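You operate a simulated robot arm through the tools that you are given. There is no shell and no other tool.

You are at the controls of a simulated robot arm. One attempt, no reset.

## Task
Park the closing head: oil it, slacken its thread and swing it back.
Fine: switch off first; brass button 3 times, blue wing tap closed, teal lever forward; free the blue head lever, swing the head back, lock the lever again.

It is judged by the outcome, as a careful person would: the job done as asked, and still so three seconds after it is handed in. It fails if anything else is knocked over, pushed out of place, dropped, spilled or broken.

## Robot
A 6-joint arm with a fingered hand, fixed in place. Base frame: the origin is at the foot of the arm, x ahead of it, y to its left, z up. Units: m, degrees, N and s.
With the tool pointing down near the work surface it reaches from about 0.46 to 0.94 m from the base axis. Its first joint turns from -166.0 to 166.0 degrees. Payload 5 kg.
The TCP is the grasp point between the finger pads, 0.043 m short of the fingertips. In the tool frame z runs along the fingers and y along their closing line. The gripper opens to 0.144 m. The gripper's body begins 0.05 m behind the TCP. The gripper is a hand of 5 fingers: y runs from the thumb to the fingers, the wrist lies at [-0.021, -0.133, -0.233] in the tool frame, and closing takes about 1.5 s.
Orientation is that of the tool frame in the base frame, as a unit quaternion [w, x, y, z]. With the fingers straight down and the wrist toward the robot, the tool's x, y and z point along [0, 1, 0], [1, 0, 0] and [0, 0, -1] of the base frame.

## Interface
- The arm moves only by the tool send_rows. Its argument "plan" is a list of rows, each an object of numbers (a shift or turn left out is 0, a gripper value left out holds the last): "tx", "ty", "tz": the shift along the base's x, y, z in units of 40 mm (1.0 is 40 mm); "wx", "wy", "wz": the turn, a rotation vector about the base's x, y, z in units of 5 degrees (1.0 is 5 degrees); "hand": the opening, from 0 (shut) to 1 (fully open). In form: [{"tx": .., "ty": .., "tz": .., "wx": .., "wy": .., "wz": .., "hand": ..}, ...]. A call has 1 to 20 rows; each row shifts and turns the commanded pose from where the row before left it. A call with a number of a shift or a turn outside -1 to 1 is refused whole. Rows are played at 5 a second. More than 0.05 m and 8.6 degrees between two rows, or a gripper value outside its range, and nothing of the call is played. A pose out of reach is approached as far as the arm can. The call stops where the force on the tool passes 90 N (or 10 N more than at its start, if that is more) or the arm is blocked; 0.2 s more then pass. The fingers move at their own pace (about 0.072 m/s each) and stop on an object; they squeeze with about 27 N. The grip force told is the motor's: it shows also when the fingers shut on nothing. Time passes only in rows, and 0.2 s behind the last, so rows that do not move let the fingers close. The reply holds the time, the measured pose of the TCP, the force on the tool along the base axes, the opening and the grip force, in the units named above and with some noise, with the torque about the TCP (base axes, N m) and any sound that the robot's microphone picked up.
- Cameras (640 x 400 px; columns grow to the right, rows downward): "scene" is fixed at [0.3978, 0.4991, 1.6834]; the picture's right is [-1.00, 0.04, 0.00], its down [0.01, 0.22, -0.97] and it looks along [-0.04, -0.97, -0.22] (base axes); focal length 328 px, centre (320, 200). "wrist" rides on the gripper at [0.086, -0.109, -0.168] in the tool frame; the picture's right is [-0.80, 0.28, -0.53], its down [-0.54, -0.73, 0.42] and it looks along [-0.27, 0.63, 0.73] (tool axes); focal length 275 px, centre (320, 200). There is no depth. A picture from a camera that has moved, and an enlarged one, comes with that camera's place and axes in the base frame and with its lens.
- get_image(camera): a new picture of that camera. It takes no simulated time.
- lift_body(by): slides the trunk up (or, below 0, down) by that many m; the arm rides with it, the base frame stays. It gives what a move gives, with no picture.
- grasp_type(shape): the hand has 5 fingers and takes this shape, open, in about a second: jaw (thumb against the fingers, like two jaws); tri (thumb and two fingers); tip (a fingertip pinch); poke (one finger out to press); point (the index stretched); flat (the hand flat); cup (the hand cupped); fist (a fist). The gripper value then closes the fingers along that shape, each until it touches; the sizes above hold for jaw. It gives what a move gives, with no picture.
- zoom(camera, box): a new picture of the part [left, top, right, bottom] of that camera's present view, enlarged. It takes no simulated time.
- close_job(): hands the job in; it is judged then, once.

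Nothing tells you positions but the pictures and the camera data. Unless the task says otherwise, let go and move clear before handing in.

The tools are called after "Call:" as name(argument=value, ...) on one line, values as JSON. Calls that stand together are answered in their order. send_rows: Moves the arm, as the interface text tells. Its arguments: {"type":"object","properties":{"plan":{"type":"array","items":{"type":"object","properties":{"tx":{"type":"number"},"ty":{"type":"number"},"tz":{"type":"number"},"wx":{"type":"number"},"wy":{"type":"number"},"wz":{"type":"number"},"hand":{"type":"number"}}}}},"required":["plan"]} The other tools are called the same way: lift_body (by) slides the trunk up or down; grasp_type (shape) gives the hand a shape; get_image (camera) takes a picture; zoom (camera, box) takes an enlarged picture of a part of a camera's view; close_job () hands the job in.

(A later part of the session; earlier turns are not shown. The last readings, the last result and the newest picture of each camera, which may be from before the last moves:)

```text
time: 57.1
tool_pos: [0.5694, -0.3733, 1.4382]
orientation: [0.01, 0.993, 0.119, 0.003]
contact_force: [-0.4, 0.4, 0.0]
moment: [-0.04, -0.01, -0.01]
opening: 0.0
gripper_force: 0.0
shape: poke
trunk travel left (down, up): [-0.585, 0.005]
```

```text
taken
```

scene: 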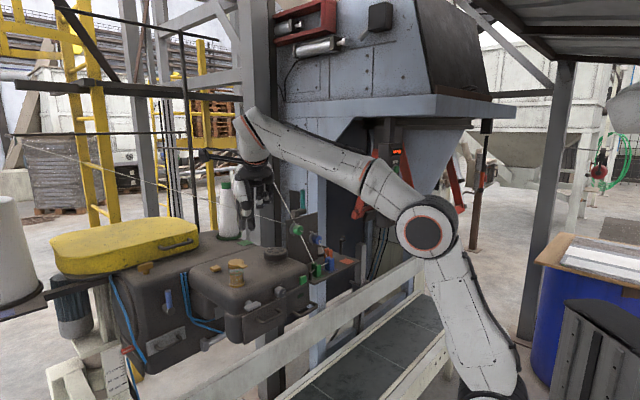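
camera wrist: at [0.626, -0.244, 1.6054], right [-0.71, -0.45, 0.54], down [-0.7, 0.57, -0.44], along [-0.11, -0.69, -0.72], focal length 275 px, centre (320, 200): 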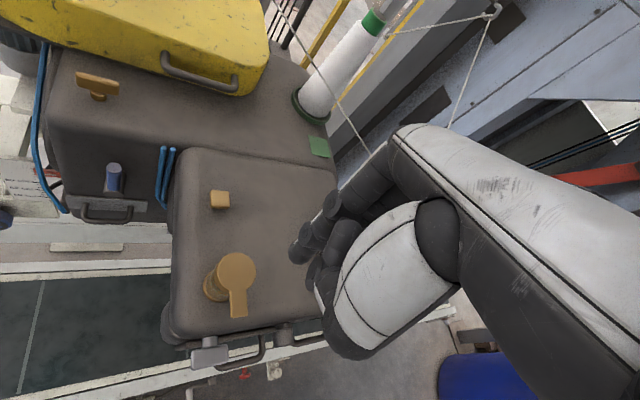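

Call:
send_rows(plan=[{"tx": 0.61, "ty": -0.467}, {"tx": 0.61, "ty": -0.467}, {"tx": 0.61, "ty": -0.467}, {"tx": 0.61, "ty": -0.467}, {"tz": -0.5}, {"tz": -0.5}, {"tz": 0}])

Call:
get_image(camera="wrist")

Call:
zoom(camera="scene", box=[180, 150, 300, 290])

```text
time: 58.7
tool_pos: [0.6459, -0.4228, 1.3752]
orientation: [0.009, 0.993, 0.119, 0.003]
contact_force: [-0.4, 0.0, 0.0]
moment: [0.0, 0.02, 0.0]
opening: 0.0002
gripper_force: 0.1
shape: poke
out of reach, approached as far as the arm can: row 3, 4
trunk travel left (down, up): [-0.585, 0.005]
```

```text
taken
camera wrist: at [0.7017, -0.2932, 1.5421], right [-0.71, -0.45, 0.54], down [-0.7, 0.57, -0.44], along [-0.11, -0.69, -0.72], focal length 275 px, centre (320, 200)
```

wrist: 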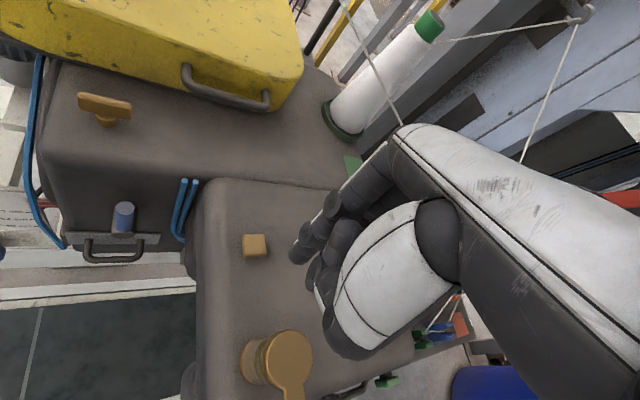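

```text
2.86 times, centred on (240, 220) of scene
camera zoom: at [0.3978, 0.4991, 1.6834], right [-1.0, 0.04, 0.0], down [0.01, 0.22, -0.97], along [-0.04, -0.97, -0.22], focal length 938 px, centre (549, 143)
```

zoom: 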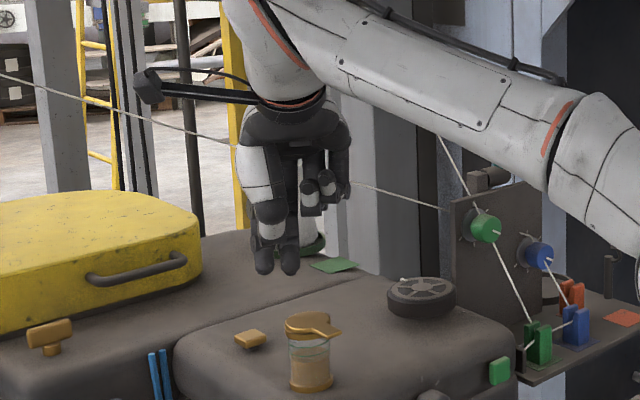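

Call:
send_rows(plan=[{"tx": 0.275, "ty": -0.325, "tz": -0.3}, {"tx": 0.275, "ty": -0.325, "tz": -0.3}, {"tz": -0.5}, {"tz": 0}])

Call:
get_image(camera="wrist")

Call:
zoom(camera="wrist", box=[220, 180, 380, 320])

Call:
zoom(camera="scene", box=[180, 190, 300, 290])

```text
time: 59.7
tool_pos: [0.6682, -0.4493, 1.3316]
orientation: [0.01, 0.993, 0.119, 0.001]
contact_force: [-0.6, 0.3, -0.4]
moment: [0.01, -0.04, -0.03]
opening: 0.0
gripper_force: 0.0
shape: poke
trunk travel left (down, up): [-0.585, 0.005]
```

```text
taken
camera wrist: at [0.7243, -0.3195, 1.4974], right [-0.71, -0.45, 0.54], down [-0.7, 0.57, -0.44], along [-0.11, -0.69, -0.72], focal length 275 px, centre (320, 200)
```

wrist: 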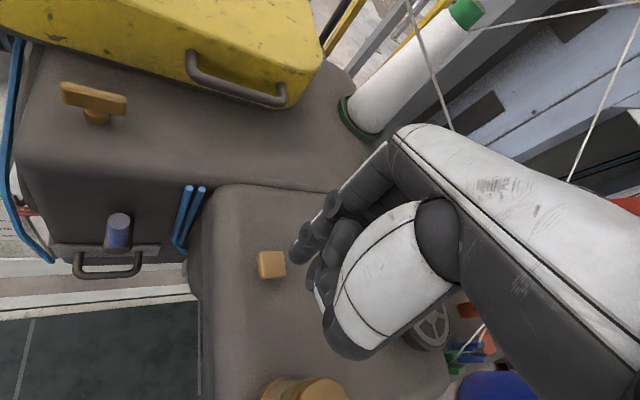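

```text
2.86 times, centred on (300, 250) of wrist
camera zoom: at [0.7243, -0.3195, 1.4974], right [-0.71, -0.45, 0.54], down [-0.7, 0.57, -0.44], along [-0.11, -0.69, -0.72], focal length 786 px, centre (377, 57)
```

zoom: 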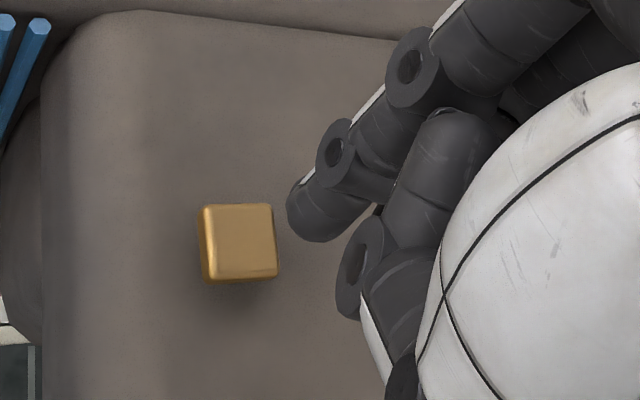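

```text
4.00 times, centred on (240, 240) of scene
camera zoom: at [0.3978, 0.4991, 1.6834], right [-1.0, 0.04, 0.0], down [0.01, 0.22, -0.97], along [-0.04, -0.97, -0.22], focal length 1313 px, centre (640, 40)
```

zoom: 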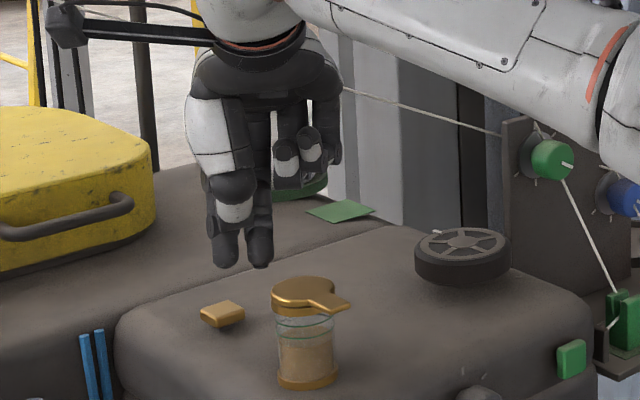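

Call:
send_rows(plan=[{"tx": 0.1, "tz": -0.25}, {"tz": -0.25}, {"tz": -0.12}, {"tz": 0}])

Call:
zoom(camera="wrist", box=[220, 180, 380, 320])

Call:
zoom(camera="scene", box=[210, 220, 270, 290])

```text
time: 60.7
tool_pos: [0.6718, -0.4477, 1.3068]
orientation: [0.01, 0.993, 0.119, 0.003]
contact_force: [0.6, 0.5, 0.0]
moment: [0.0, -0.01, 0.05]
opening: 0.0
gripper_force: 0.0
shape: poke
trunk travel left (down, up): [-0.585, 0.005]
```

```text
2.86 times, centred on (300, 250) of wrist
camera zoom: at [0.7278, -0.3194, 1.4732], right [-0.71, -0.45, 0.54], down [-0.7, 0.57, -0.44], along [-0.11, -0.69, -0.72], focal length 786 px, centre (377, 57)
```

zoom: 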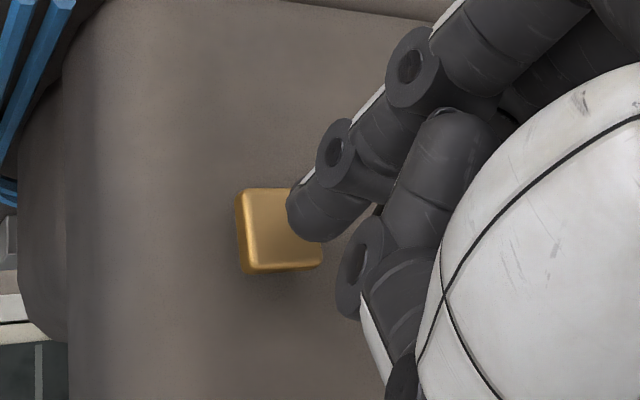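

```text
5.71 times, centred on (240, 255) of scene
camera zoom: at [0.3978, 0.4991, 1.6834], right [-1.0, 0.04, 0.0], down [0.01, 0.22, -0.97], along [-0.04, -0.97, -0.22], focal length 1876 px, centre (777, -114)
```

zoom: 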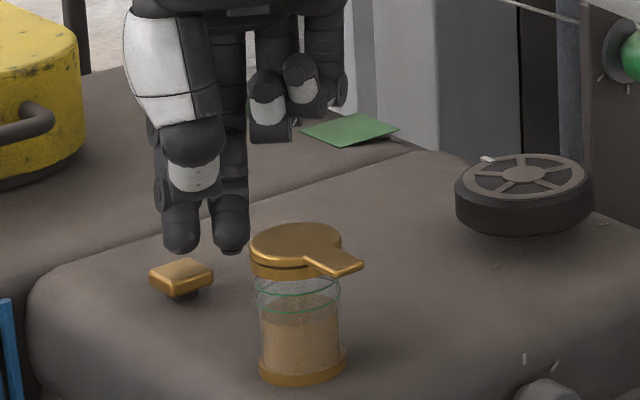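

Call:
send_rows(plan=[{"tz": -0.12}, {"tz": -0.12}, {"tz": 0}])

Call:
zoom(camera="wrist", box=[220, 180, 380, 320])

Call:
zoom(camera="scene", box=[210, 220, 270, 290])

```text
time: 61.5
tool_pos: [0.672, -0.4485, 1.2984]
orientation: [0.01, 0.993, 0.119, 0.003]
contact_force: [1.0, 0.1, 3.1]
moment: [0.0, -0.03, -0.01]
opening: 0.0001
gripper_force: 0.0
shape: poke
trunk travel left (down, up): [-0.585, 0.005]
```

```text
2.86 times, centred on (300, 250) of wrist
camera zoom: at [0.7276, -0.3194, 1.4636], right [-0.71, -0.45, 0.54], down [-0.7, 0.57, -0.44], along [-0.11, -0.69, -0.72], focal length 786 px, centre (377, 57)
```

zoom: 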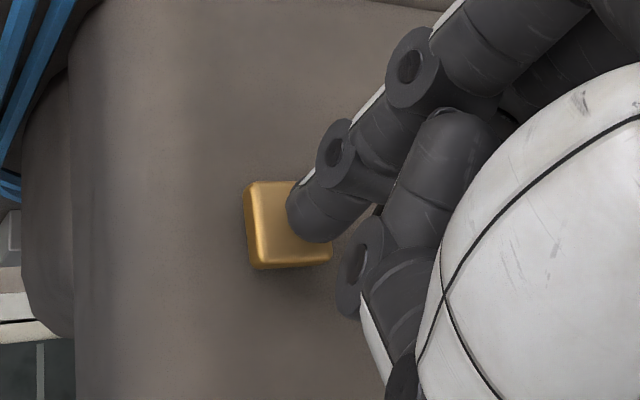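

```text
5.71 times, centred on (240, 255) of scene
camera zoom: at [0.3978, 0.4991, 1.6834], right [-1.0, 0.04, 0.0], down [0.01, 0.22, -0.97], along [-0.04, -0.97, -0.22], focal length 1876 px, centre (777, -114)
```

zoom: 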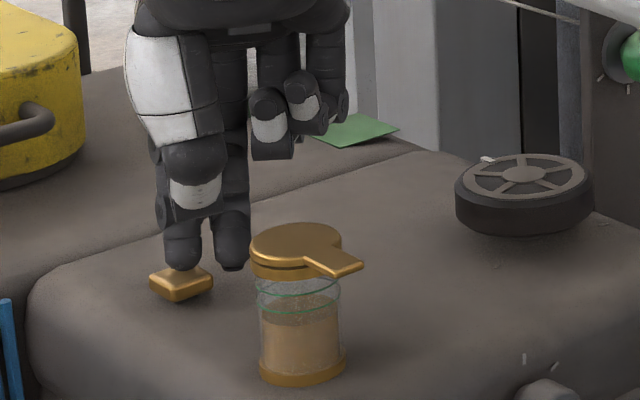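

Contact is made at about 3 N. I'll press in small steps until it clicks.

Call:
send_rows(plan=[{"tz": -0.06}, {"tz": -0.06}, {"tz": 0}])

```text
time: 62.3
tool_pos: [0.6711, -0.4479, 1.2933]
orientation: [0.01, 0.993, 0.119, 0.002]
contact_force: [1.5, 0.1, 8.9]
moment: [-0.02, -0.14, 0.0]
opening: 0.0
gripper_force: 0.0
shape: poke
trunk travel left (down, up): [-0.585, 0.005]
heard: click
```

Call:
send_rows(plan=[{"tz": 0.2}, {"tz": 0.15}, {"tz": 0}, {"tz": 0}])

Call:
send_rows(plan=[{"tz": -0.15}, {"tz": -0.1}, {"tz": -0.05}, {"tz": -0.05}, {"tz": 0}])

```text
time: 63.3
tool_pos: [0.6714, -0.4494, 1.3057]
orientation: [0.009, 0.993, 0.119, 0.003]
contact_force: [0.2, 0.3, 0.1]
moment: [-0.01, 0.02, 0.0]
opening: 0.0
gripper_force: 0.1
shape: poke
trunk travel left (down, up): [-0.585, 0.005]
```

```text
time: 64.5
tool_pos: [0.6715, -0.4486, 1.2943]
orientation: [0.011, 0.993, 0.119, 0.004]
contact_force: [2.1, -0.8, 10.1]
moment: [-0.07, -0.16, 0.02]
opening: 0.0002
gripper_force: 0.1
shape: poke
trunk travel left (down, up): [-0.585, 0.005]
heard: click
```

That's two presses. I'll release fully and press a third time.

Call:
send_rows(plan=[{"tz": 0.2}, {"tz": 0.15}, {"tz": 0}, {"tz": 0}])

Call:
send_rows(plan=[{"tz": -0.15}, {"tz": -0.1}, {"tz": -0.05}, {"tz": -0.05}, {"tz": 0}])

```text
time: 65.5
tool_pos: [0.6713, -0.4483, 1.3065]
orientation: [0.01, 0.993, 0.12, 0.003]
contact_force: [0.4, 0.5, 0.7]
moment: [-0.01, 0.01, 0.0]
opening: 0.0001
gripper_force: 0.0
shape: poke
trunk travel left (down, up): [-0.585, 0.005]
```

```text
time: 66.7
tool_pos: [0.6708, -0.4488, 1.2938]
orientation: [0.01, 0.993, 0.119, 0.003]
contact_force: [1.5, -1.2, 9.6]
moment: [-0.1, -0.13, 0.0]
opening: 0.0
gripper_force: 0.2
shape: poke
trunk travel left (down, up): [-0.585, 0.005]
heard: click
```

Three presses are done. I'll lift clear, go around the cup and come back in front of the head, then lower to view the blue wing tap under it.

Call:
send_rows(plan=[{"tz": 0.5}, {"tz": 0.5}, {"tz": 0.7}, {"tz": 0.4, "tx": -0.5}, {"tz": 0.4, "tx": -0.7}, {"tz": 0.4, "tx": -0.7}, {"tz": 0.3, "tx": -0.7}, {"tx": -0.6, "ty": 0.5}, {"tx": -0.4, "ty": 0.8}, {"tx": -0.3, "ty": 0.8}, {"ty": 0.8}, {"ty": 0.8}, {"ty": 0.8}, {"ty": 0.5}, {"tz": 0}])

Call:
get_image(camera="scene")

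```text
time: 69.9
tool_pos: [0.514, -0.249, 1.4191]
orientation: [0.01, 0.993, 0.119, 0.003]
contact_force: [0.6, 0.4, -0.1]
moment: [-0.01, -0.01, 0.01]
opening: 0.0
gripper_force: 0.0
shape: poke
trunk travel left (down, up): [-0.585, 0.005]
```

```text
taken
```

scene: 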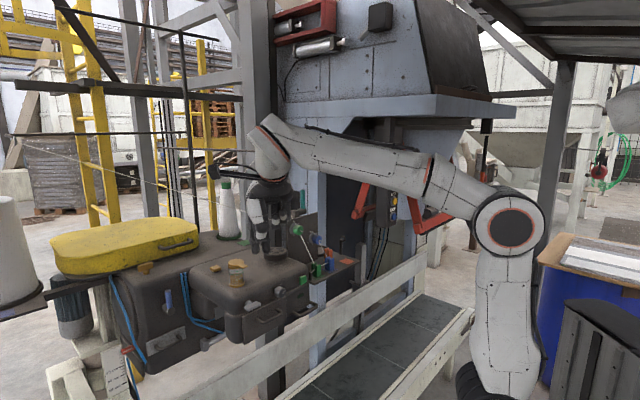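

Call:
send_rows(plan=[{"tx": -0.4, "ty": 0.5}, {"tx": -0.4, "ty": 0.5}, {"tx": -0.4, "ty": 0.5}, {"tx": -0.4, "ty": 0.5}, {"wx": -0.97, "wy": -0.24}, {"wx": -0.97, "wy": -0.24}, {"wx": -0.97, "wy": -0.24}, {"wx": -0.97, "wy": -0.24}, {"wx": -0.97, "wy": -0.24}, {"wx": -0.97, "wy": -0.24}, {"wx": -0.97, "wy": -0.24}, {"wx": -0.97, "wy": -0.24}, {"wz": -0.9}, {"wz": -0.9}, {"tz": 0}])

Call:
lift_body(by=-0.45)

Call:
get_image(camera="wrist")

```text
time: 73.1
tool_pos: [0.4518, -0.169, 1.4211]
orientation: [0.351, 0.936, 0.038, 0.017]
contact_force: [0.5, 0.5, -0.4]
moment: [-0.03, -0.02, 0.02]
opening: 0.0001
gripper_force: 0.0
shape: poke
trunk travel left (down, up): [-0.585, 0.005]
```

```text
refused: -0.45 is not a number from -0.4 to 0.4
```

```text
taken
camera wrist: at [0.52, 0.0303, 1.4765], right [-0.81, 0.07, 0.58], down [-0.56, 0.22, -0.8], along [-0.19, -0.97, -0.14], focal length 275 px, centre (320, 200)
```

wrist: 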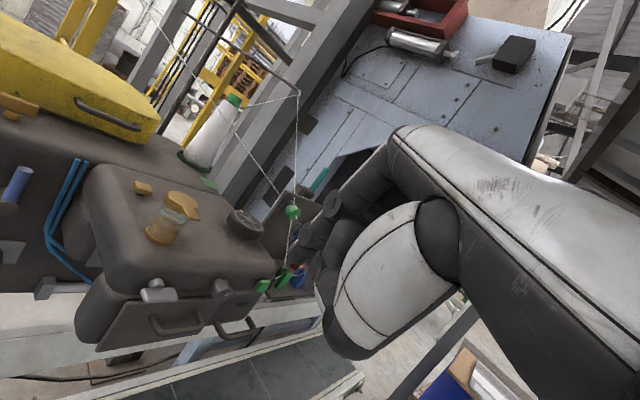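

Call:
lift_body(by=-0.4)

Call:
send_rows(plan=[{"tx": -0.45, "ty": -0.6, "tz": -0.3}, {"tx": -0.45, "ty": -0.6, "tz": -0.3}, {"tx": -0.45, "ty": -0.6, "tz": -0.3}, {"tx": -0.45, "ty": -0.6, "tz": -0.3}, {"tx": -0.3, "ty": -0.6, "tz": -0.3}, {"tx": -0.3, "ty": -0.6, "tz": -0.2}, {"tz": 0}])

Call:
get_image(camera="wrist")

Call:
get_image(camera="scene")

```text
time: 77.0
tool_pos: [0.4502, -0.168, 1.0203]
orientation: [0.35, 0.936, 0.039, 0.017]
contact_force: [0.2, 0.9, -0.2]
moment: [0.0, 0.01, -0.02]
opening: 0.0
gripper_force: 0.2
shape: poke
trunk travel left (down, up): [-0.185, 0.405]
```

```text
time: 78.8
tool_pos: [0.3714, -0.3138, 0.9184]
orientation: [0.338, 0.939, 0.058, -0.022]
contact_force: [-0.1, 0.1, -0.1]
moment: [-0.01, -0.05, 0.04]
opening: 0.0
gripper_force: 0.2
shape: poke
trunk travel left (down, up): [-0.185, 0.405]
stopped in row 7: the arm was blocked; the commanded pose is now the measured one
```

```text
taken
camera wrist: at [0.4436, -0.1155, 0.9718], right [-0.75, 0.05, 0.66], down [-0.63, 0.23, -0.74], along [-0.19, -0.97, -0.15], focal length 275 px, centre (320, 200)
```

wrist: 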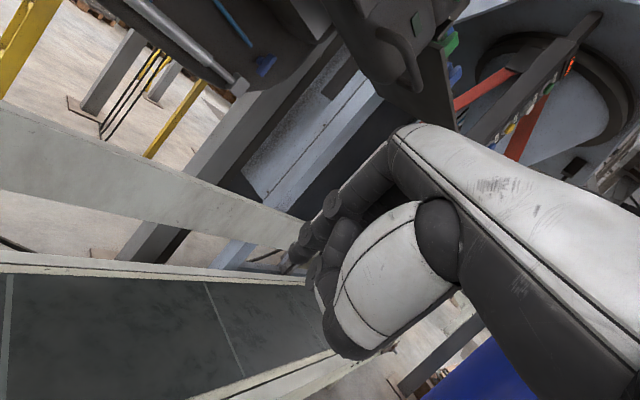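

```text
taken
```

scene: 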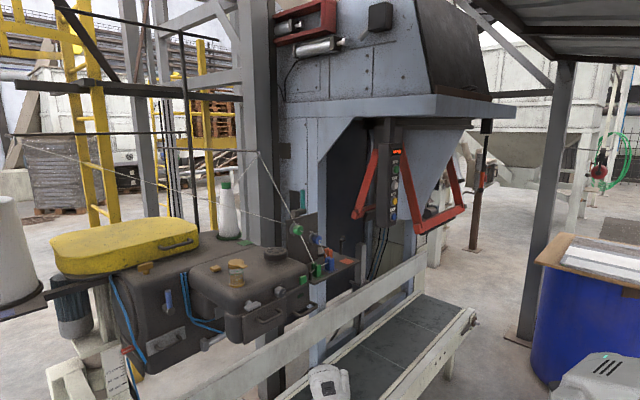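

Call:
zoom(camera="wrist", box=[150, 0, 330, 112])

Call:
zoom(camera="wrist", box=[230, 30, 310, 100])

Call:
zoom(camera="wrist", box=[300, 0, 480, 130])

```text
3.56 times, centred on (240, 56) of wrist
camera zoom: at [0.4436, -0.1155, 0.9718], right [-0.75, 0.05, 0.66], down [-0.63, 0.23, -0.74], along [-0.19, -0.97, -0.15], focal length 979 px, centre (604, 712)
```

zoom: 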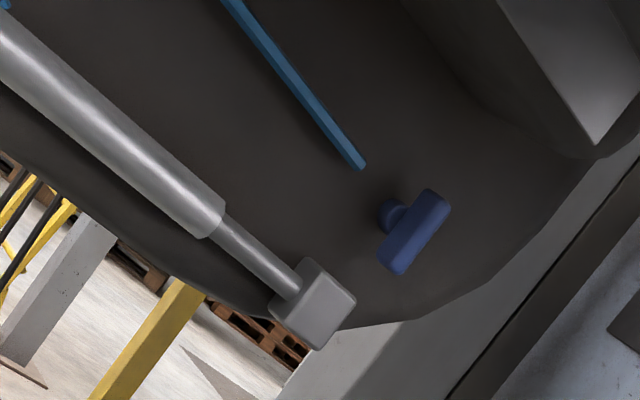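

```text
5.71 times, centred on (270, 65) of wrist
camera zoom: at [0.4436, -0.1155, 0.9718], right [-0.75, 0.05, 0.66], down [-0.63, 0.23, -0.74], along [-0.19, -0.97, -0.15], focal length 1573 px, centre (606, 971)
```

zoom: 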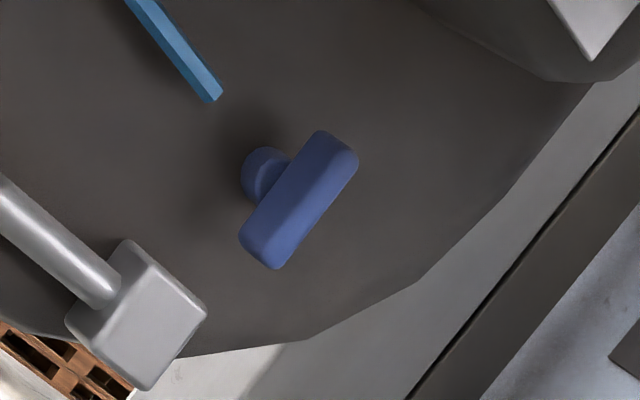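

```text
3.08 times, centred on (390, 65) of wrist
camera zoom: at [0.4436, -0.1155, 0.9718], right [-0.75, 0.05, 0.66], down [-0.63, 0.23, -0.74], along [-0.19, -0.97, -0.15], focal length 847 px, centre (105, 615)
```

zoom: 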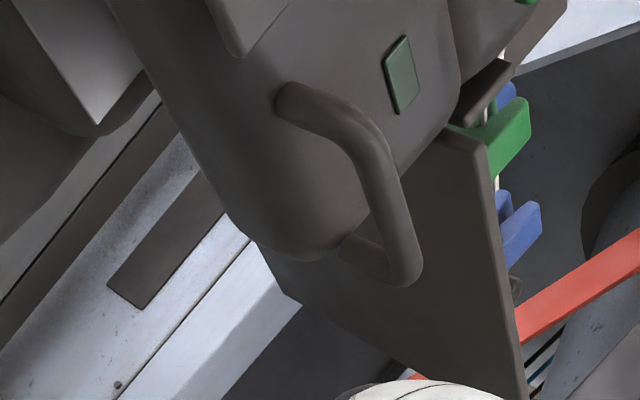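

I can see the blue wing tap at about (0.572, -0.645, 1.015), with its wing roughly vertical and the head's underside above it. I'll bring the hand under the nose, staying low, and gradually level the finger toward the tap.

Call:
send_rows(plan=[{"tx": 0.25, "ty": -0.5, "tz": -0.3}, {"tx": 0.25, "ty": -0.5, "tz": -0.3}, {"tx": 0.25, "ty": -0.5, "tz": -0.3}, {"tx": 0.25, "ty": -0.5, "tz": -0.3}, {"tz": 0}])

Call:
send_rows(plan=[{"wz": 1}, {"wz": 1}, {"wz": 1}, {"wz": 1}, {"wz": 1}, {"wz": 1}, {"wz": 0.8}, {"wx": -0.73, "wy": -0.68}, {"wx": -0.73, "wy": -0.68}, {"wx": -0.73, "wy": -0.68}, {"wx": -0.73, "wy": -0.68}, {"tz": 0}])

Call:
get_image(camera="wrist")

Call:
get_image(camera="scene")

```text
time: 80.0
tool_pos: [0.4104, -0.3927, 0.8712]
orientation: [0.338, 0.939, 0.058, -0.021]
contact_force: [-0.3, 0.0, 0.6]
moment: [-0.01, 0.01, -0.01]
opening: 0.0
gripper_force: 0.1
shape: poke
trunk travel left (down, up): [-0.185, 0.405]
```

```text
time: 82.5
tool_pos: [0.4589, -0.3395, 0.9165]
orientation: [0.473, 0.82, 0.291, 0.137]
contact_force: [-0.5, -0.5, -0.1]
moment: [-0.01, 0.0, 0.05]
opening: 0.0
gripper_force: 0.1
shape: poke
out of reach, approached as far as the arm can: row 7, 8, 9, 10, 11
trunk travel left (down, up): [-0.185, 0.405]
```

```text
taken
camera wrist: at [0.4061, -0.1286, 0.9054], right [-0.8, -0.22, 0.56], down [-0.47, -0.35, -0.81], along [0.37, -0.91, 0.17], focal length 275 px, centre (320, 200)
```

wrist: 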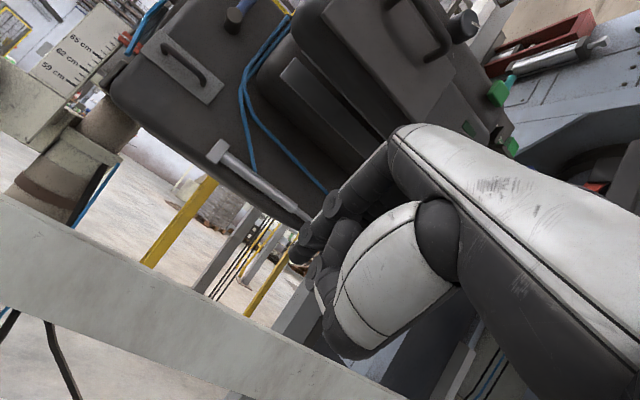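

```text
taken
```

scene: 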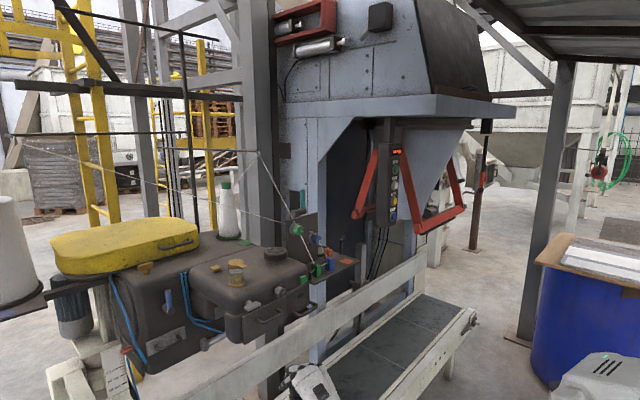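

Call:
send_rows(plan=[{"ty": -0.7}, {"ty": -0.7}, {"ty": -0.7}, {"ty": -0.7}, {"tx": -0.2, "ty": -0.7}, {"tz": 0}])

Call:
get_image(camera="wrist")

Call:
zoom(camera="wrist", box=[180, 60, 400, 280])

```text
time: 84.0
tool_pos: [0.4966, -0.3983, 0.9713]
orientation: [0.473, 0.821, 0.29, 0.135]
contact_force: [0.6, 0.2, -0.3]
moment: [0.0, 0.03, 0.01]
opening: 0.0002
gripper_force: 0.0
shape: poke
out of reach, approached as far as the arm can: row 1, 2, 3, 4, 5
trunk travel left (down, up): [-0.185, 0.405]
```

```text
taken
camera wrist: at [0.4444, -0.1862, 0.9606], right [-0.8, -0.22, 0.56], down [-0.47, -0.34, -0.81], along [0.37, -0.91, 0.17], focal length 275 px, centre (320, 200)
```

wrist: 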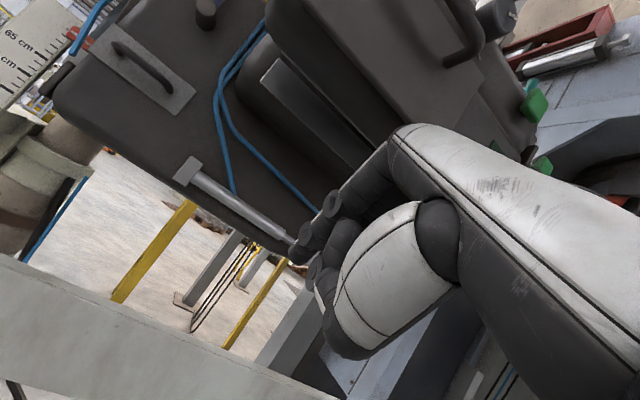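

```text
1.82 times, centred on (290, 170) of wrist
camera zoom: at [0.4444, -0.1862, 0.9606], right [-0.8, -0.22, 0.56], down [-0.47, -0.34, -0.81], along [0.37, -0.91, 0.17], focal length 500 px, centre (374, 254)
```

zoom: 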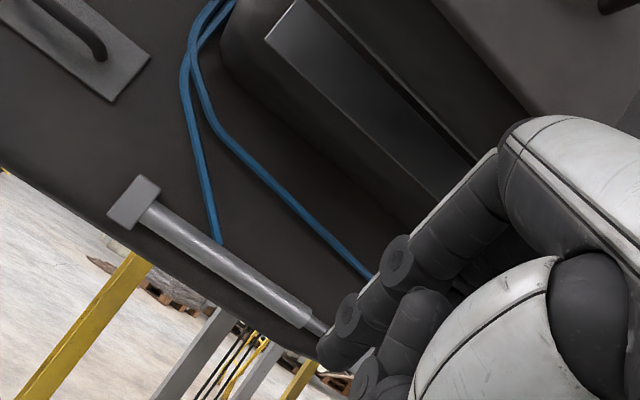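

The arm is running out of low reach here, so I'll drop the trunk (moving away from the head's underside) and then raise the hand with the arm.

Call:
lift_body(by=-0.15)

Call:
send_rows(plan=[{"ty": -0.5, "tx": -0.5, "tz": 0.3}, {"ty": -0.5, "tx": -0.5, "tz": 0.3}, {"ty": -0.5, "tx": -0.3, "tz": 0.3}, {"tz": 0}])

Call:
get_image(camera="scene")

Call:
get_image(camera="wrist")

```text
time: 85.7
tool_pos: [0.4978, -0.3978, 0.8215]
orientation: [0.473, 0.821, 0.289, 0.135]
contact_force: [-0.6, -0.1, -0.3]
moment: [0.02, 0.02, 0.0]
opening: 0.0001
gripper_force: 0.1
shape: poke
trunk travel left (down, up): [-0.035, 0.555]
```

```text
time: 86.7
tool_pos: [0.4696, -0.4246, 0.8755]
orientation: [0.47, 0.825, 0.285, 0.131]
contact_force: [0.3, 0.3, 0.6]
moment: [0.0, 0.02, -0.01]
opening: 0.0001
gripper_force: 0.1
shape: poke
out of reach, approached as far as the arm can: row 1, 2, 3
trunk travel left (down, up): [-0.035, 0.555]
```

```text
taken
```

scene: 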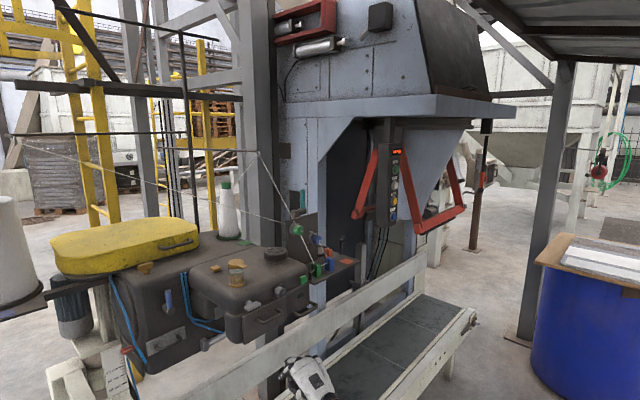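

```text
taken
camera wrist: at [0.4188, -0.2122, 0.8679], right [-0.8, -0.21, 0.56], down [-0.48, -0.33, -0.81], along [0.36, -0.92, 0.16], focal length 275 px, centre (320, 200)
```

wrist: 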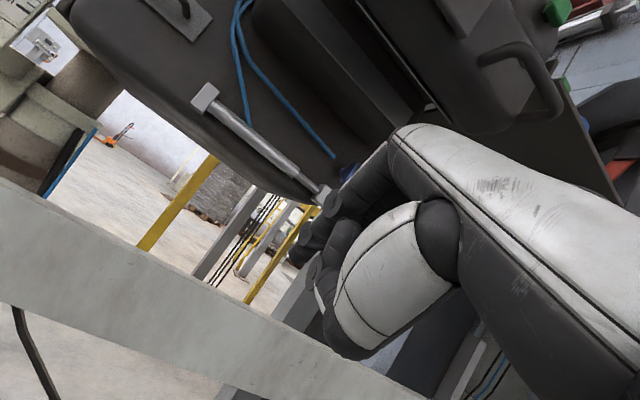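

Call:
send_rows(plan=[{"tz": 0.5}, {"tz": 0.5}, {"tz": 0.4}, {"tx": -0.3, "ty": -0.6}, {"tx": -0.3, "ty": -0.6}, {"tz": 0}])

Call:
get_image(camera="wrist")

```text
time: 88.1
tool_pos: [0.4613, -0.4561, 0.9423]
orientation: [0.471, 0.825, 0.284, 0.13]
contact_force: [-0.2, 0.0, -0.6]
moment: [-0.02, 0.01, 0.0]
opening: 0.0001
gripper_force: 0.1
shape: poke
out of reach, approached as far as the arm can: row 4, 5
trunk travel left (down, up): [-0.035, 0.555]
```

```text
taken
camera wrist: at [0.4119, -0.2435, 0.9323], right [-0.8, -0.21, 0.56], down [-0.48, -0.33, -0.81], along [0.36, -0.92, 0.16], focal length 275 px, centre (320, 200)
```

wrist: 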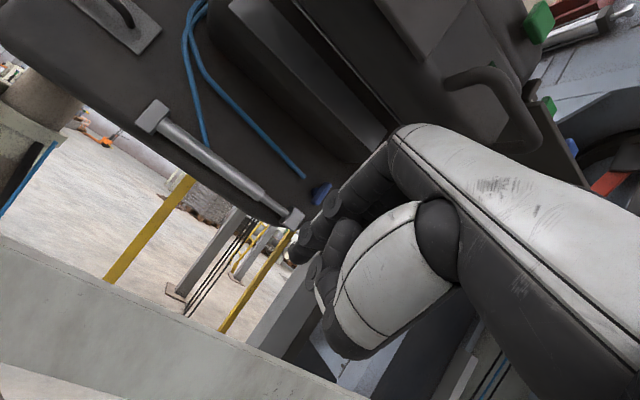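

Call:
send_rows(plan=[{"wz": -1}, {"wz": -1}, {"wz": -1}, {"wz": -1}, {"wz": -1}, {"wz": -1}, {"tz": 0}])

Call:
send_rows(plan=[{"wx": -1, "wy": -0.09}, {"wx": -1, "wy": -0.09}, {"wx": -1, "wy": -0.09}, {"wx": -1, "wy": -0.09}, {"tz": 0}])

Call:
get_image(camera="wrist")

Call:
get_image(camera="scene")

```text
time: 89.7
tool_pos: [0.4621, -0.4557, 0.9413]
orientation: [0.491, 0.868, 0.067, 0.008]
contact_force: [-0.7, -0.4, 0.6]
moment: [0.01, 0.02, 0.01]
opening: 0.0
gripper_force: 0.0
shape: poke
trunk travel left (down, up): [-0.035, 0.555]
```

```text
time: 90.9
tool_pos: [0.4608, -0.4552, 0.9407]
orientation: [0.636, 0.769, 0.06, 0.01]
contact_force: [-0.1, -1.1, 0.3]
moment: [0.04, -0.01, 0.01]
opening: 0.0001
gripper_force: 0.1
shape: poke
trunk travel left (down, up): [-0.035, 0.555]
```

```text
taken
camera wrist: at [0.5222, -0.2626, 0.8623], right [-0.82, 0.39, 0.43], down [-0.56, -0.34, -0.76], along [-0.15, -0.86, 0.49], focal length 275 px, centre (320, 200)
```

wrist: 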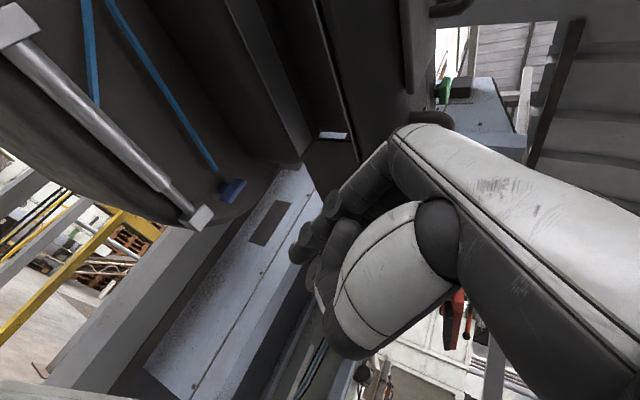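

```text
taken
```

scene: 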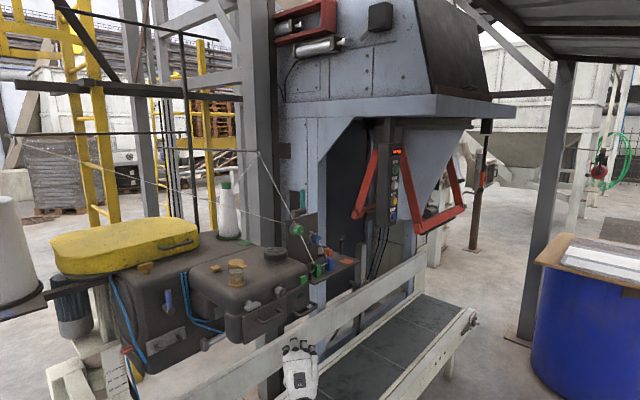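

Orientation is now good: the finger is nearly level, pointing -y. I'll zoom in on the tap and the space around it.

Call:
zoom(camera="wrist", box=[150, 120, 350, 260])

Call:
zoom(camera="wrist", box=[200, 160, 280, 220])

Call:
zoom(camera="wrist", box=[180, 0, 460, 200])

```text
2.86 times, centred on (250, 190) of wrist
camera zoom: at [0.5222, -0.2626, 0.8623], right [-0.82, 0.39, 0.43], down [-0.56, -0.34, -0.76], along [-0.15, -0.86, 0.49], focal length 786 px, centre (520, 229)
```

zoom: 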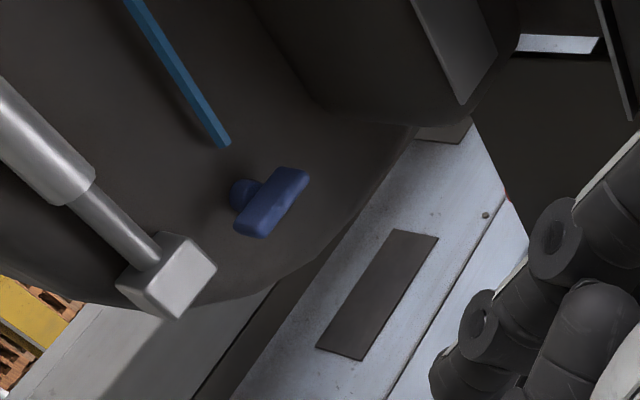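

```text
6.67 times, centred on (240, 190) of wrist
camera zoom: at [0.5222, -0.2626, 0.8623], right [-0.82, 0.39, 0.43], down [-0.56, -0.34, -0.76], along [-0.15, -0.86, 0.49], focal length 1835 px, centre (853, 267)
```

zoom: 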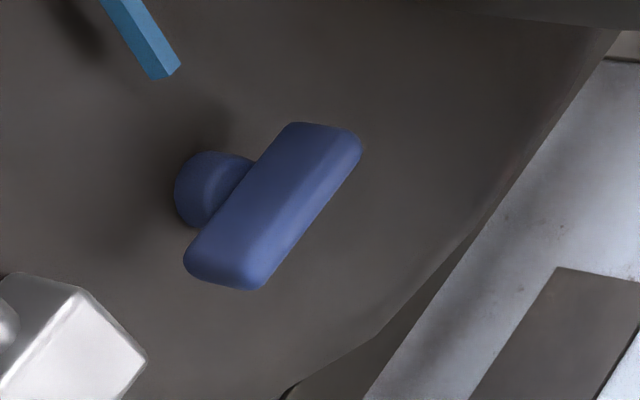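

```text
2.00 times, centred on (320, 100) of wrist
camera zoom: at [0.5222, -0.2626, 0.8623], right [-0.82, 0.39, 0.43], down [-0.56, -0.34, -0.76], along [-0.15, -0.86, 0.49], focal length 551 px, centre (320, 400)
```

zoom: 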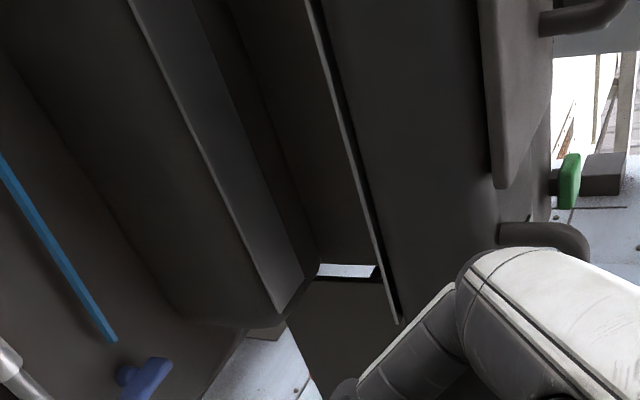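

The tap wing is vertical, centred near (0.572, -0.645, 1.013), with a rod block just below it. I'll level the finger and advance under the nose toward the -u side of the wing's lower end, checking on the way.

Call:
send_rows(plan=[{"wx": -1, "wy": -0.09}, {"wx": -0.9, "wy": -0.09}, {"tx": 0.1, "ty": -0.5, "tz": 0.2}, {"tx": 0.1, "ty": -0.5, "tz": 0.2}, {"tx": 0.1, "ty": -0.5, "tz": 0.2}, {"tx": 0.1, "ty": -0.5, "tz": 0.2}, {"tz": 0}])

Call:
get_image(camera="wrist")

Call:
get_image(camera="scene")

```text
time: 92.5
tool_pos: [0.48, -0.5324, 0.9812]
orientation: [0.677, 0.734, 0.054, 0.009]
contact_force: [0.5, 0.1, 0.2]
moment: [0.02, -0.01, -0.02]
opening: 0.0
gripper_force: 0.0
shape: poke
out of reach, approached as far as the arm can: row 2
trunk travel left (down, up): [-0.035, 0.555]
```

```text
taken
camera wrist: at [0.5432, -0.3495, 0.8826], right [-0.82, 0.43, 0.37], down [-0.55, -0.42, -0.72], along [-0.16, -0.8, 0.58], focal length 275 px, centre (320, 200)
```

wrist: 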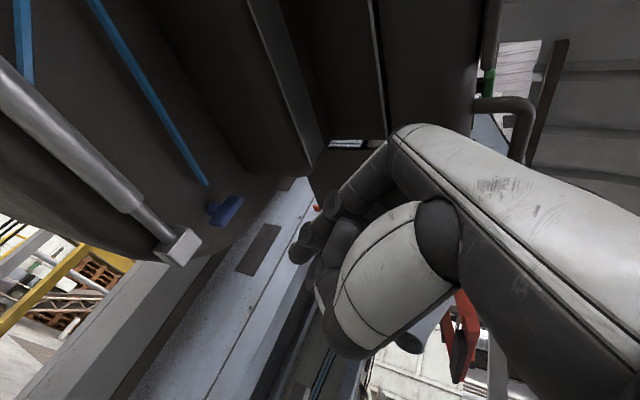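

```text
taken
```

scene: 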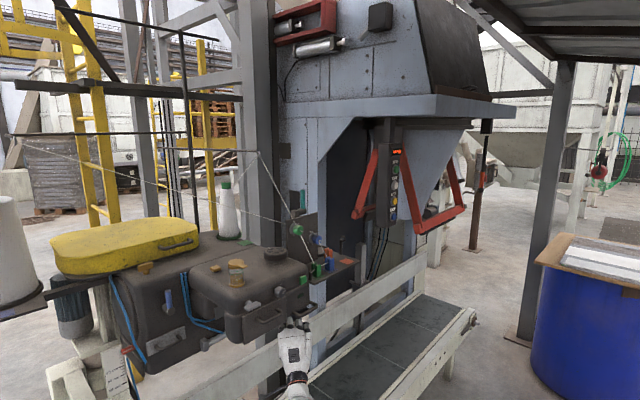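

Call:
zoom(camera="wrist", box=[150, 120, 390, 280])

Call:
zoom(camera="scene", box=[220, 270, 360, 400])

```text
2.50 times, centred on (270, 200) of wrist
camera zoom: at [0.5432, -0.3495, 0.8826], right [-0.82, 0.43, 0.37], down [-0.55, -0.42, -0.72], along [-0.16, -0.8, 0.58], focal length 688 px, centre (445, 200)
```

zoom: 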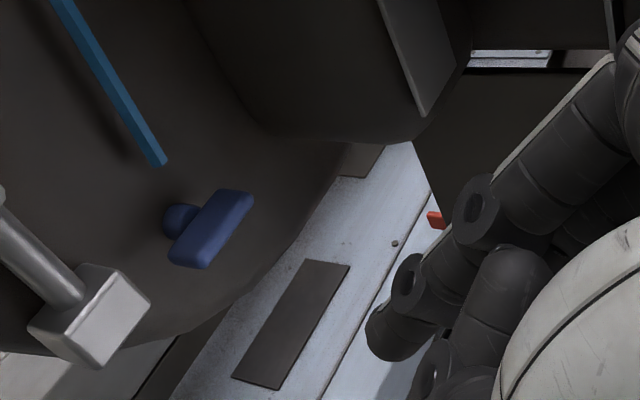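

```text
3.08 times, centred on (290, 335) of scene
camera zoom: at [0.3978, 0.4991, 1.6834], right [-1.0, 0.04, 0.0], down [0.01, 0.22, -0.97], along [-0.04, -0.97, -0.22], focal length 1010 px, centre (412, -215)
```

zoom: 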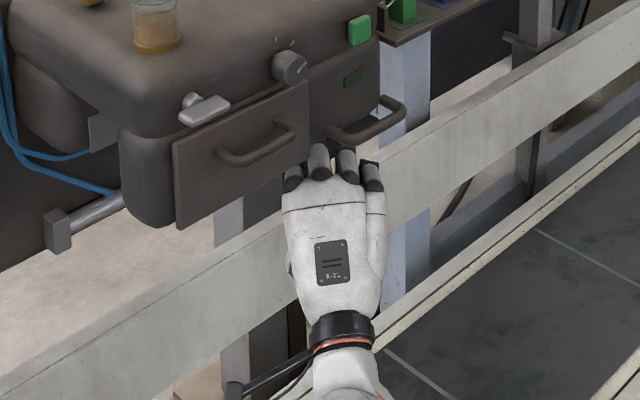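

Call:
send_rows(plan=[{"tx": 0.1, "ty": -0.6, "tz": 0.25}, {"tx": 0.1, "ty": -0.6, "tz": 0.2}, {"tz": 0}])

Call:
get_image(camera="wrist")

Call:
zoom(camera="wrist", box=[180, 140, 380, 280])

```text
time: 93.3
tool_pos: [0.4883, -0.5818, 0.9981]
orientation: [0.677, 0.734, 0.056, 0.01]
contact_force: [0.0, -1.0, 1.1]
moment: [-0.01, 0.0, 0.03]
opening: 0.0
gripper_force: 0.1
shape: poke
trunk travel left (down, up): [-0.035, 0.555]
```

```text
taken
camera wrist: at [0.5515, -0.3975, 0.9001], right [-0.82, 0.43, 0.38], down [-0.55, -0.42, -0.72], along [-0.16, -0.8, 0.58], focal length 275 px, centre (320, 200)
```

wrist: 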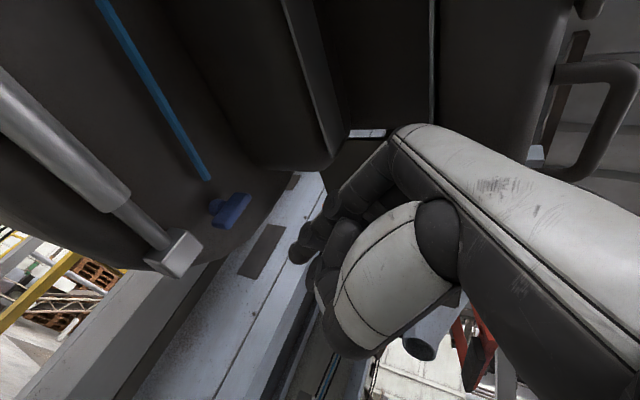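

```text
2.86 times, centred on (280, 210) of wrist
camera zoom: at [0.5515, -0.3975, 0.9001], right [-0.82, 0.43, 0.38], down [-0.55, -0.42, -0.72], along [-0.16, -0.8, 0.58], focal length 786 px, centre (434, 171)
```

zoom: 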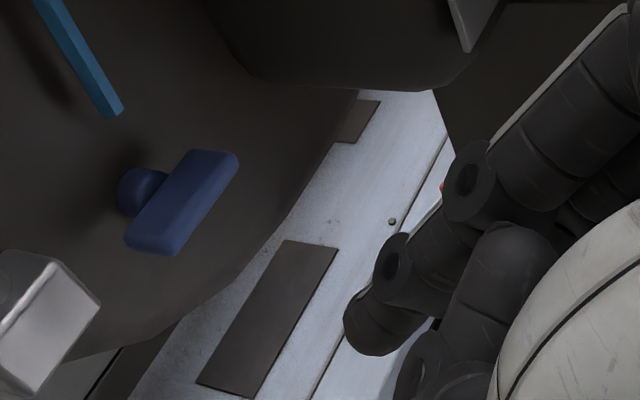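

Call:
send_rows(plan=[{"tx": 0.31, "ty": -0.333, "tz": 0.03}, {"tx": 0.31, "ty": -0.333, "tz": 0.03}, {"tx": 0.31, "ty": -0.333, "tz": 0.03}, {"tz": 0}])

Call:
zoom(camera="wrist", box=[180, 140, 380, 280])

```text
time: 94.3
tool_pos: [0.5263, -0.621, 1.0026]
orientation: [0.678, 0.733, 0.055, 0.01]
contact_force: [0.1, 0.6, 0.2]
moment: [0.01, 0.02, 0.01]
opening: 0.0
gripper_force: 0.1
shape: poke
trunk travel left (down, up): [-0.035, 0.555]
```

```text
2.86 times, centred on (280, 210) of wrist
camera zoom: at [0.5883, -0.4374, 0.9036], right [-0.82, 0.43, 0.38], down [-0.55, -0.42, -0.72], along [-0.16, -0.8, 0.58], focal length 786 px, centre (434, 171)
```

zoom: 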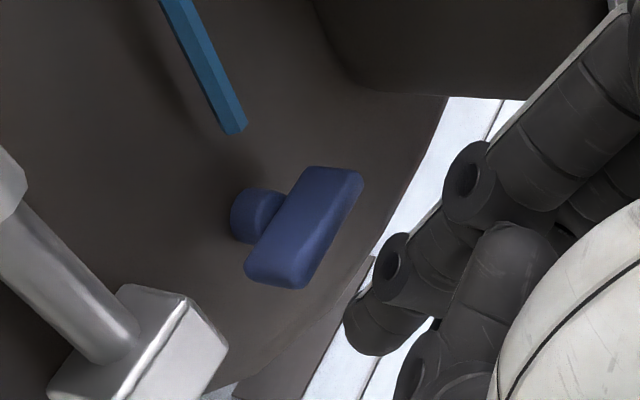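

Call:
send_rows(plan=[{"tx": 0.1, "ty": -0.11}, {"tx": 0.0913, "ty": 0.085}, {"tx": 0.0913, "ty": 0.085}, {"tx": 0.0913, "ty": 0.085}, {"tz": 0}])

Call:
zoom(camera="wrist", box=[180, 140, 380, 280])

```text
time: 95.5
tool_pos: [0.5399, -0.6148, 1.0028]
orientation: [0.678, 0.733, 0.054, 0.01]
contact_force: [-5.1, 0.8, -1.2]
moment: [0.04, 0.01, -0.15]
opening: 0.0001
gripper_force: 0.0
shape: poke
trunk travel left (down, up): [-0.035, 0.555]
```

```text
2.86 times, centred on (280, 210) of wrist
camera zoom: at [0.6025, -0.432, 0.9042], right [-0.82, 0.43, 0.37], down [-0.55, -0.41, -0.72], along [-0.16, -0.8, 0.58], focal length 786 px, centre (434, 171)
```

zoom: 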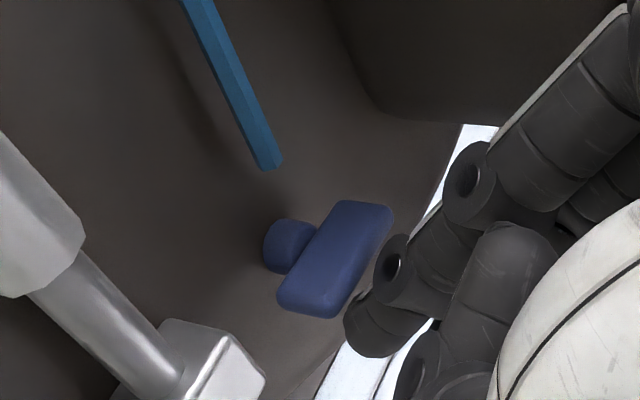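

Call:
send_rows(plan=[{"tx": 0.0913, "ty": 0.085, "tz": -0.03}, {"tx": 0.0913, "ty": 0.085, "tz": -0.03}, {"tz": 0}])

Call:
zoom(camera="wrist", box=[180, 140, 380, 280])

```text
time: 96.3
tool_pos: [0.5472, -0.6079, 1.001]
orientation: [0.677, 0.733, 0.056, 0.01]
contact_force: [-3.6, 1.2, 0.4]
moment: [0.0, 0.04, -0.12]
opening: 0.0
gripper_force: 0.0
shape: poke
trunk travel left (down, up): [-0.035, 0.555]
```

```text
2.86 times, centred on (280, 210) of wrist
camera zoom: at [0.6103, -0.4244, 0.9018], right [-0.82, 0.43, 0.37], down [-0.55, -0.42, -0.72], along [-0.16, -0.8, 0.58], focal length 786 px, centre (434, 171)
```

zoom: 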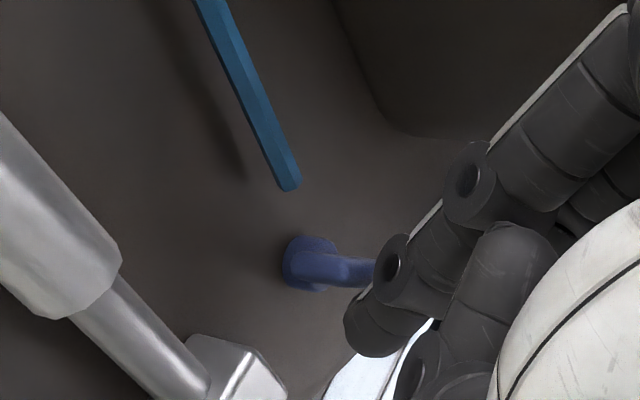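

The wing turned about 45 degrees clockwise under a light push. I'll keep sweeping along the arc to bring it fully crosswise.

Call:
send_rows(plan=[{"tx": 0.0913, "ty": 0.085, "tz": -0.07}, {"tx": 0.0913, "ty": 0.085, "tz": -0.05}, {"tx": 0.0913, "ty": 0.085}, {"tx": 0.0913, "ty": 0.085, "tz": 0.05}, {"tz": 0.08}, {"tz": 0}])

Call:
zoom(camera="wrist", box=[180, 140, 380, 280])

```text
time: 97.7
tool_pos: [0.5651, -0.5942, 1.0003]
orientation: [0.677, 0.734, 0.056, 0.01]
contact_force: [-0.2, 4.7, -4.1]
moment: [0.16, 0.07, 0.09]
opening: 0.0001
gripper_force: 0.1
shape: poke
trunk travel left (down, up): [-0.035, 0.555]
```

```text
2.86 times, centred on (280, 210) of wrist
camera zoom: at [0.6262, -0.4107, 0.9018], right [-0.82, 0.43, 0.38], down [-0.55, -0.42, -0.72], along [-0.16, -0.8, 0.58], focal length 786 px, centre (434, 171)
```

zoom: 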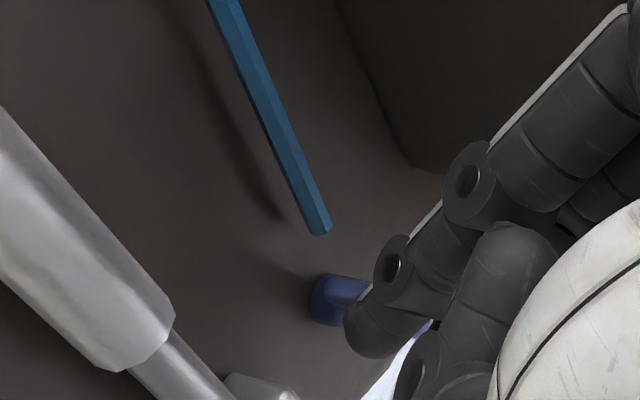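

Call:
send_rows(plan=[{"tz": -0.15}, {"tx": -0.34, "ty": 0.365}, {"tx": -0.34, "ty": 0.365}, {"tx": -0.34, "ty": 0.365}, {"tz": 0}])

Call:
zoom(camera="wrist", box=[150, 110, 350, 250])

```text
time: 98.9
tool_pos: [0.5223, -0.5504, 0.9947]
orientation: [0.677, 0.734, 0.055, 0.009]
contact_force: [-1.0, -0.9, 0.6]
moment: [0.03, 0.03, -0.02]
opening: 0.0002
gripper_force: 0.1
shape: poke
trunk travel left (down, up): [-0.035, 0.555]
```

```text
2.86 times, centred on (250, 180) of wrist
camera zoom: at [0.5849, -0.3666, 0.8962], right [-0.82, 0.43, 0.37], down [-0.55, -0.42, -0.72], along [-0.16, -0.8, 0.58], focal length 786 px, centre (520, 257)
```

zoom: 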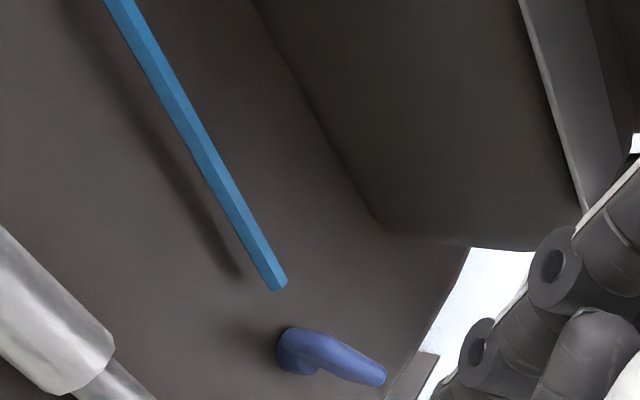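

The wing turned roughly 55 degrees but the tip then slid in front of it. I'll roll the hand slightly so the index leads, insert deeper below the wing's +u end and lift it the rest of the way.

Call:
send_rows(plan=[{"tz": -0.3, "wx": 0.087, "wy": -0.99}, {"wx": 0.087, "wy": -0.99}, {"wx": 0.087, "wy": -0.99}, {"tz": 0}])

Call:
zoom(camera="wrist", box=[150, 110, 390, 280])

```text
time: 99.9
tool_pos: [0.5225, -0.5503, 0.9823]
orientation: [0.67, 0.734, -0.033, 0.106]
contact_force: [1.0, -0.6, 0.3]
moment: [0.03, 0.02, 0.03]
opening: 0.0002
gripper_force: 0.0
shape: poke
trunk travel left (down, up): [-0.035, 0.555]
```

```text
2.35 times, centred on (270, 195) of wrist
camera zoom: at [0.6076, -0.3652, 0.9079], right [-0.89, 0.43, 0.16], down [-0.34, -0.4, -0.85], along [-0.3, -0.81, 0.5], focal length 648 px, centre (438, 212)
```

zoom: 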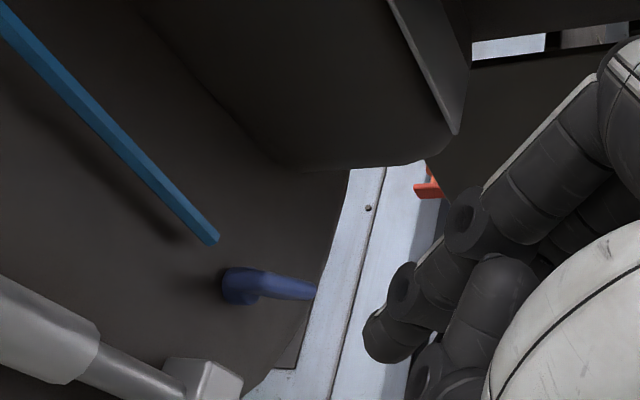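

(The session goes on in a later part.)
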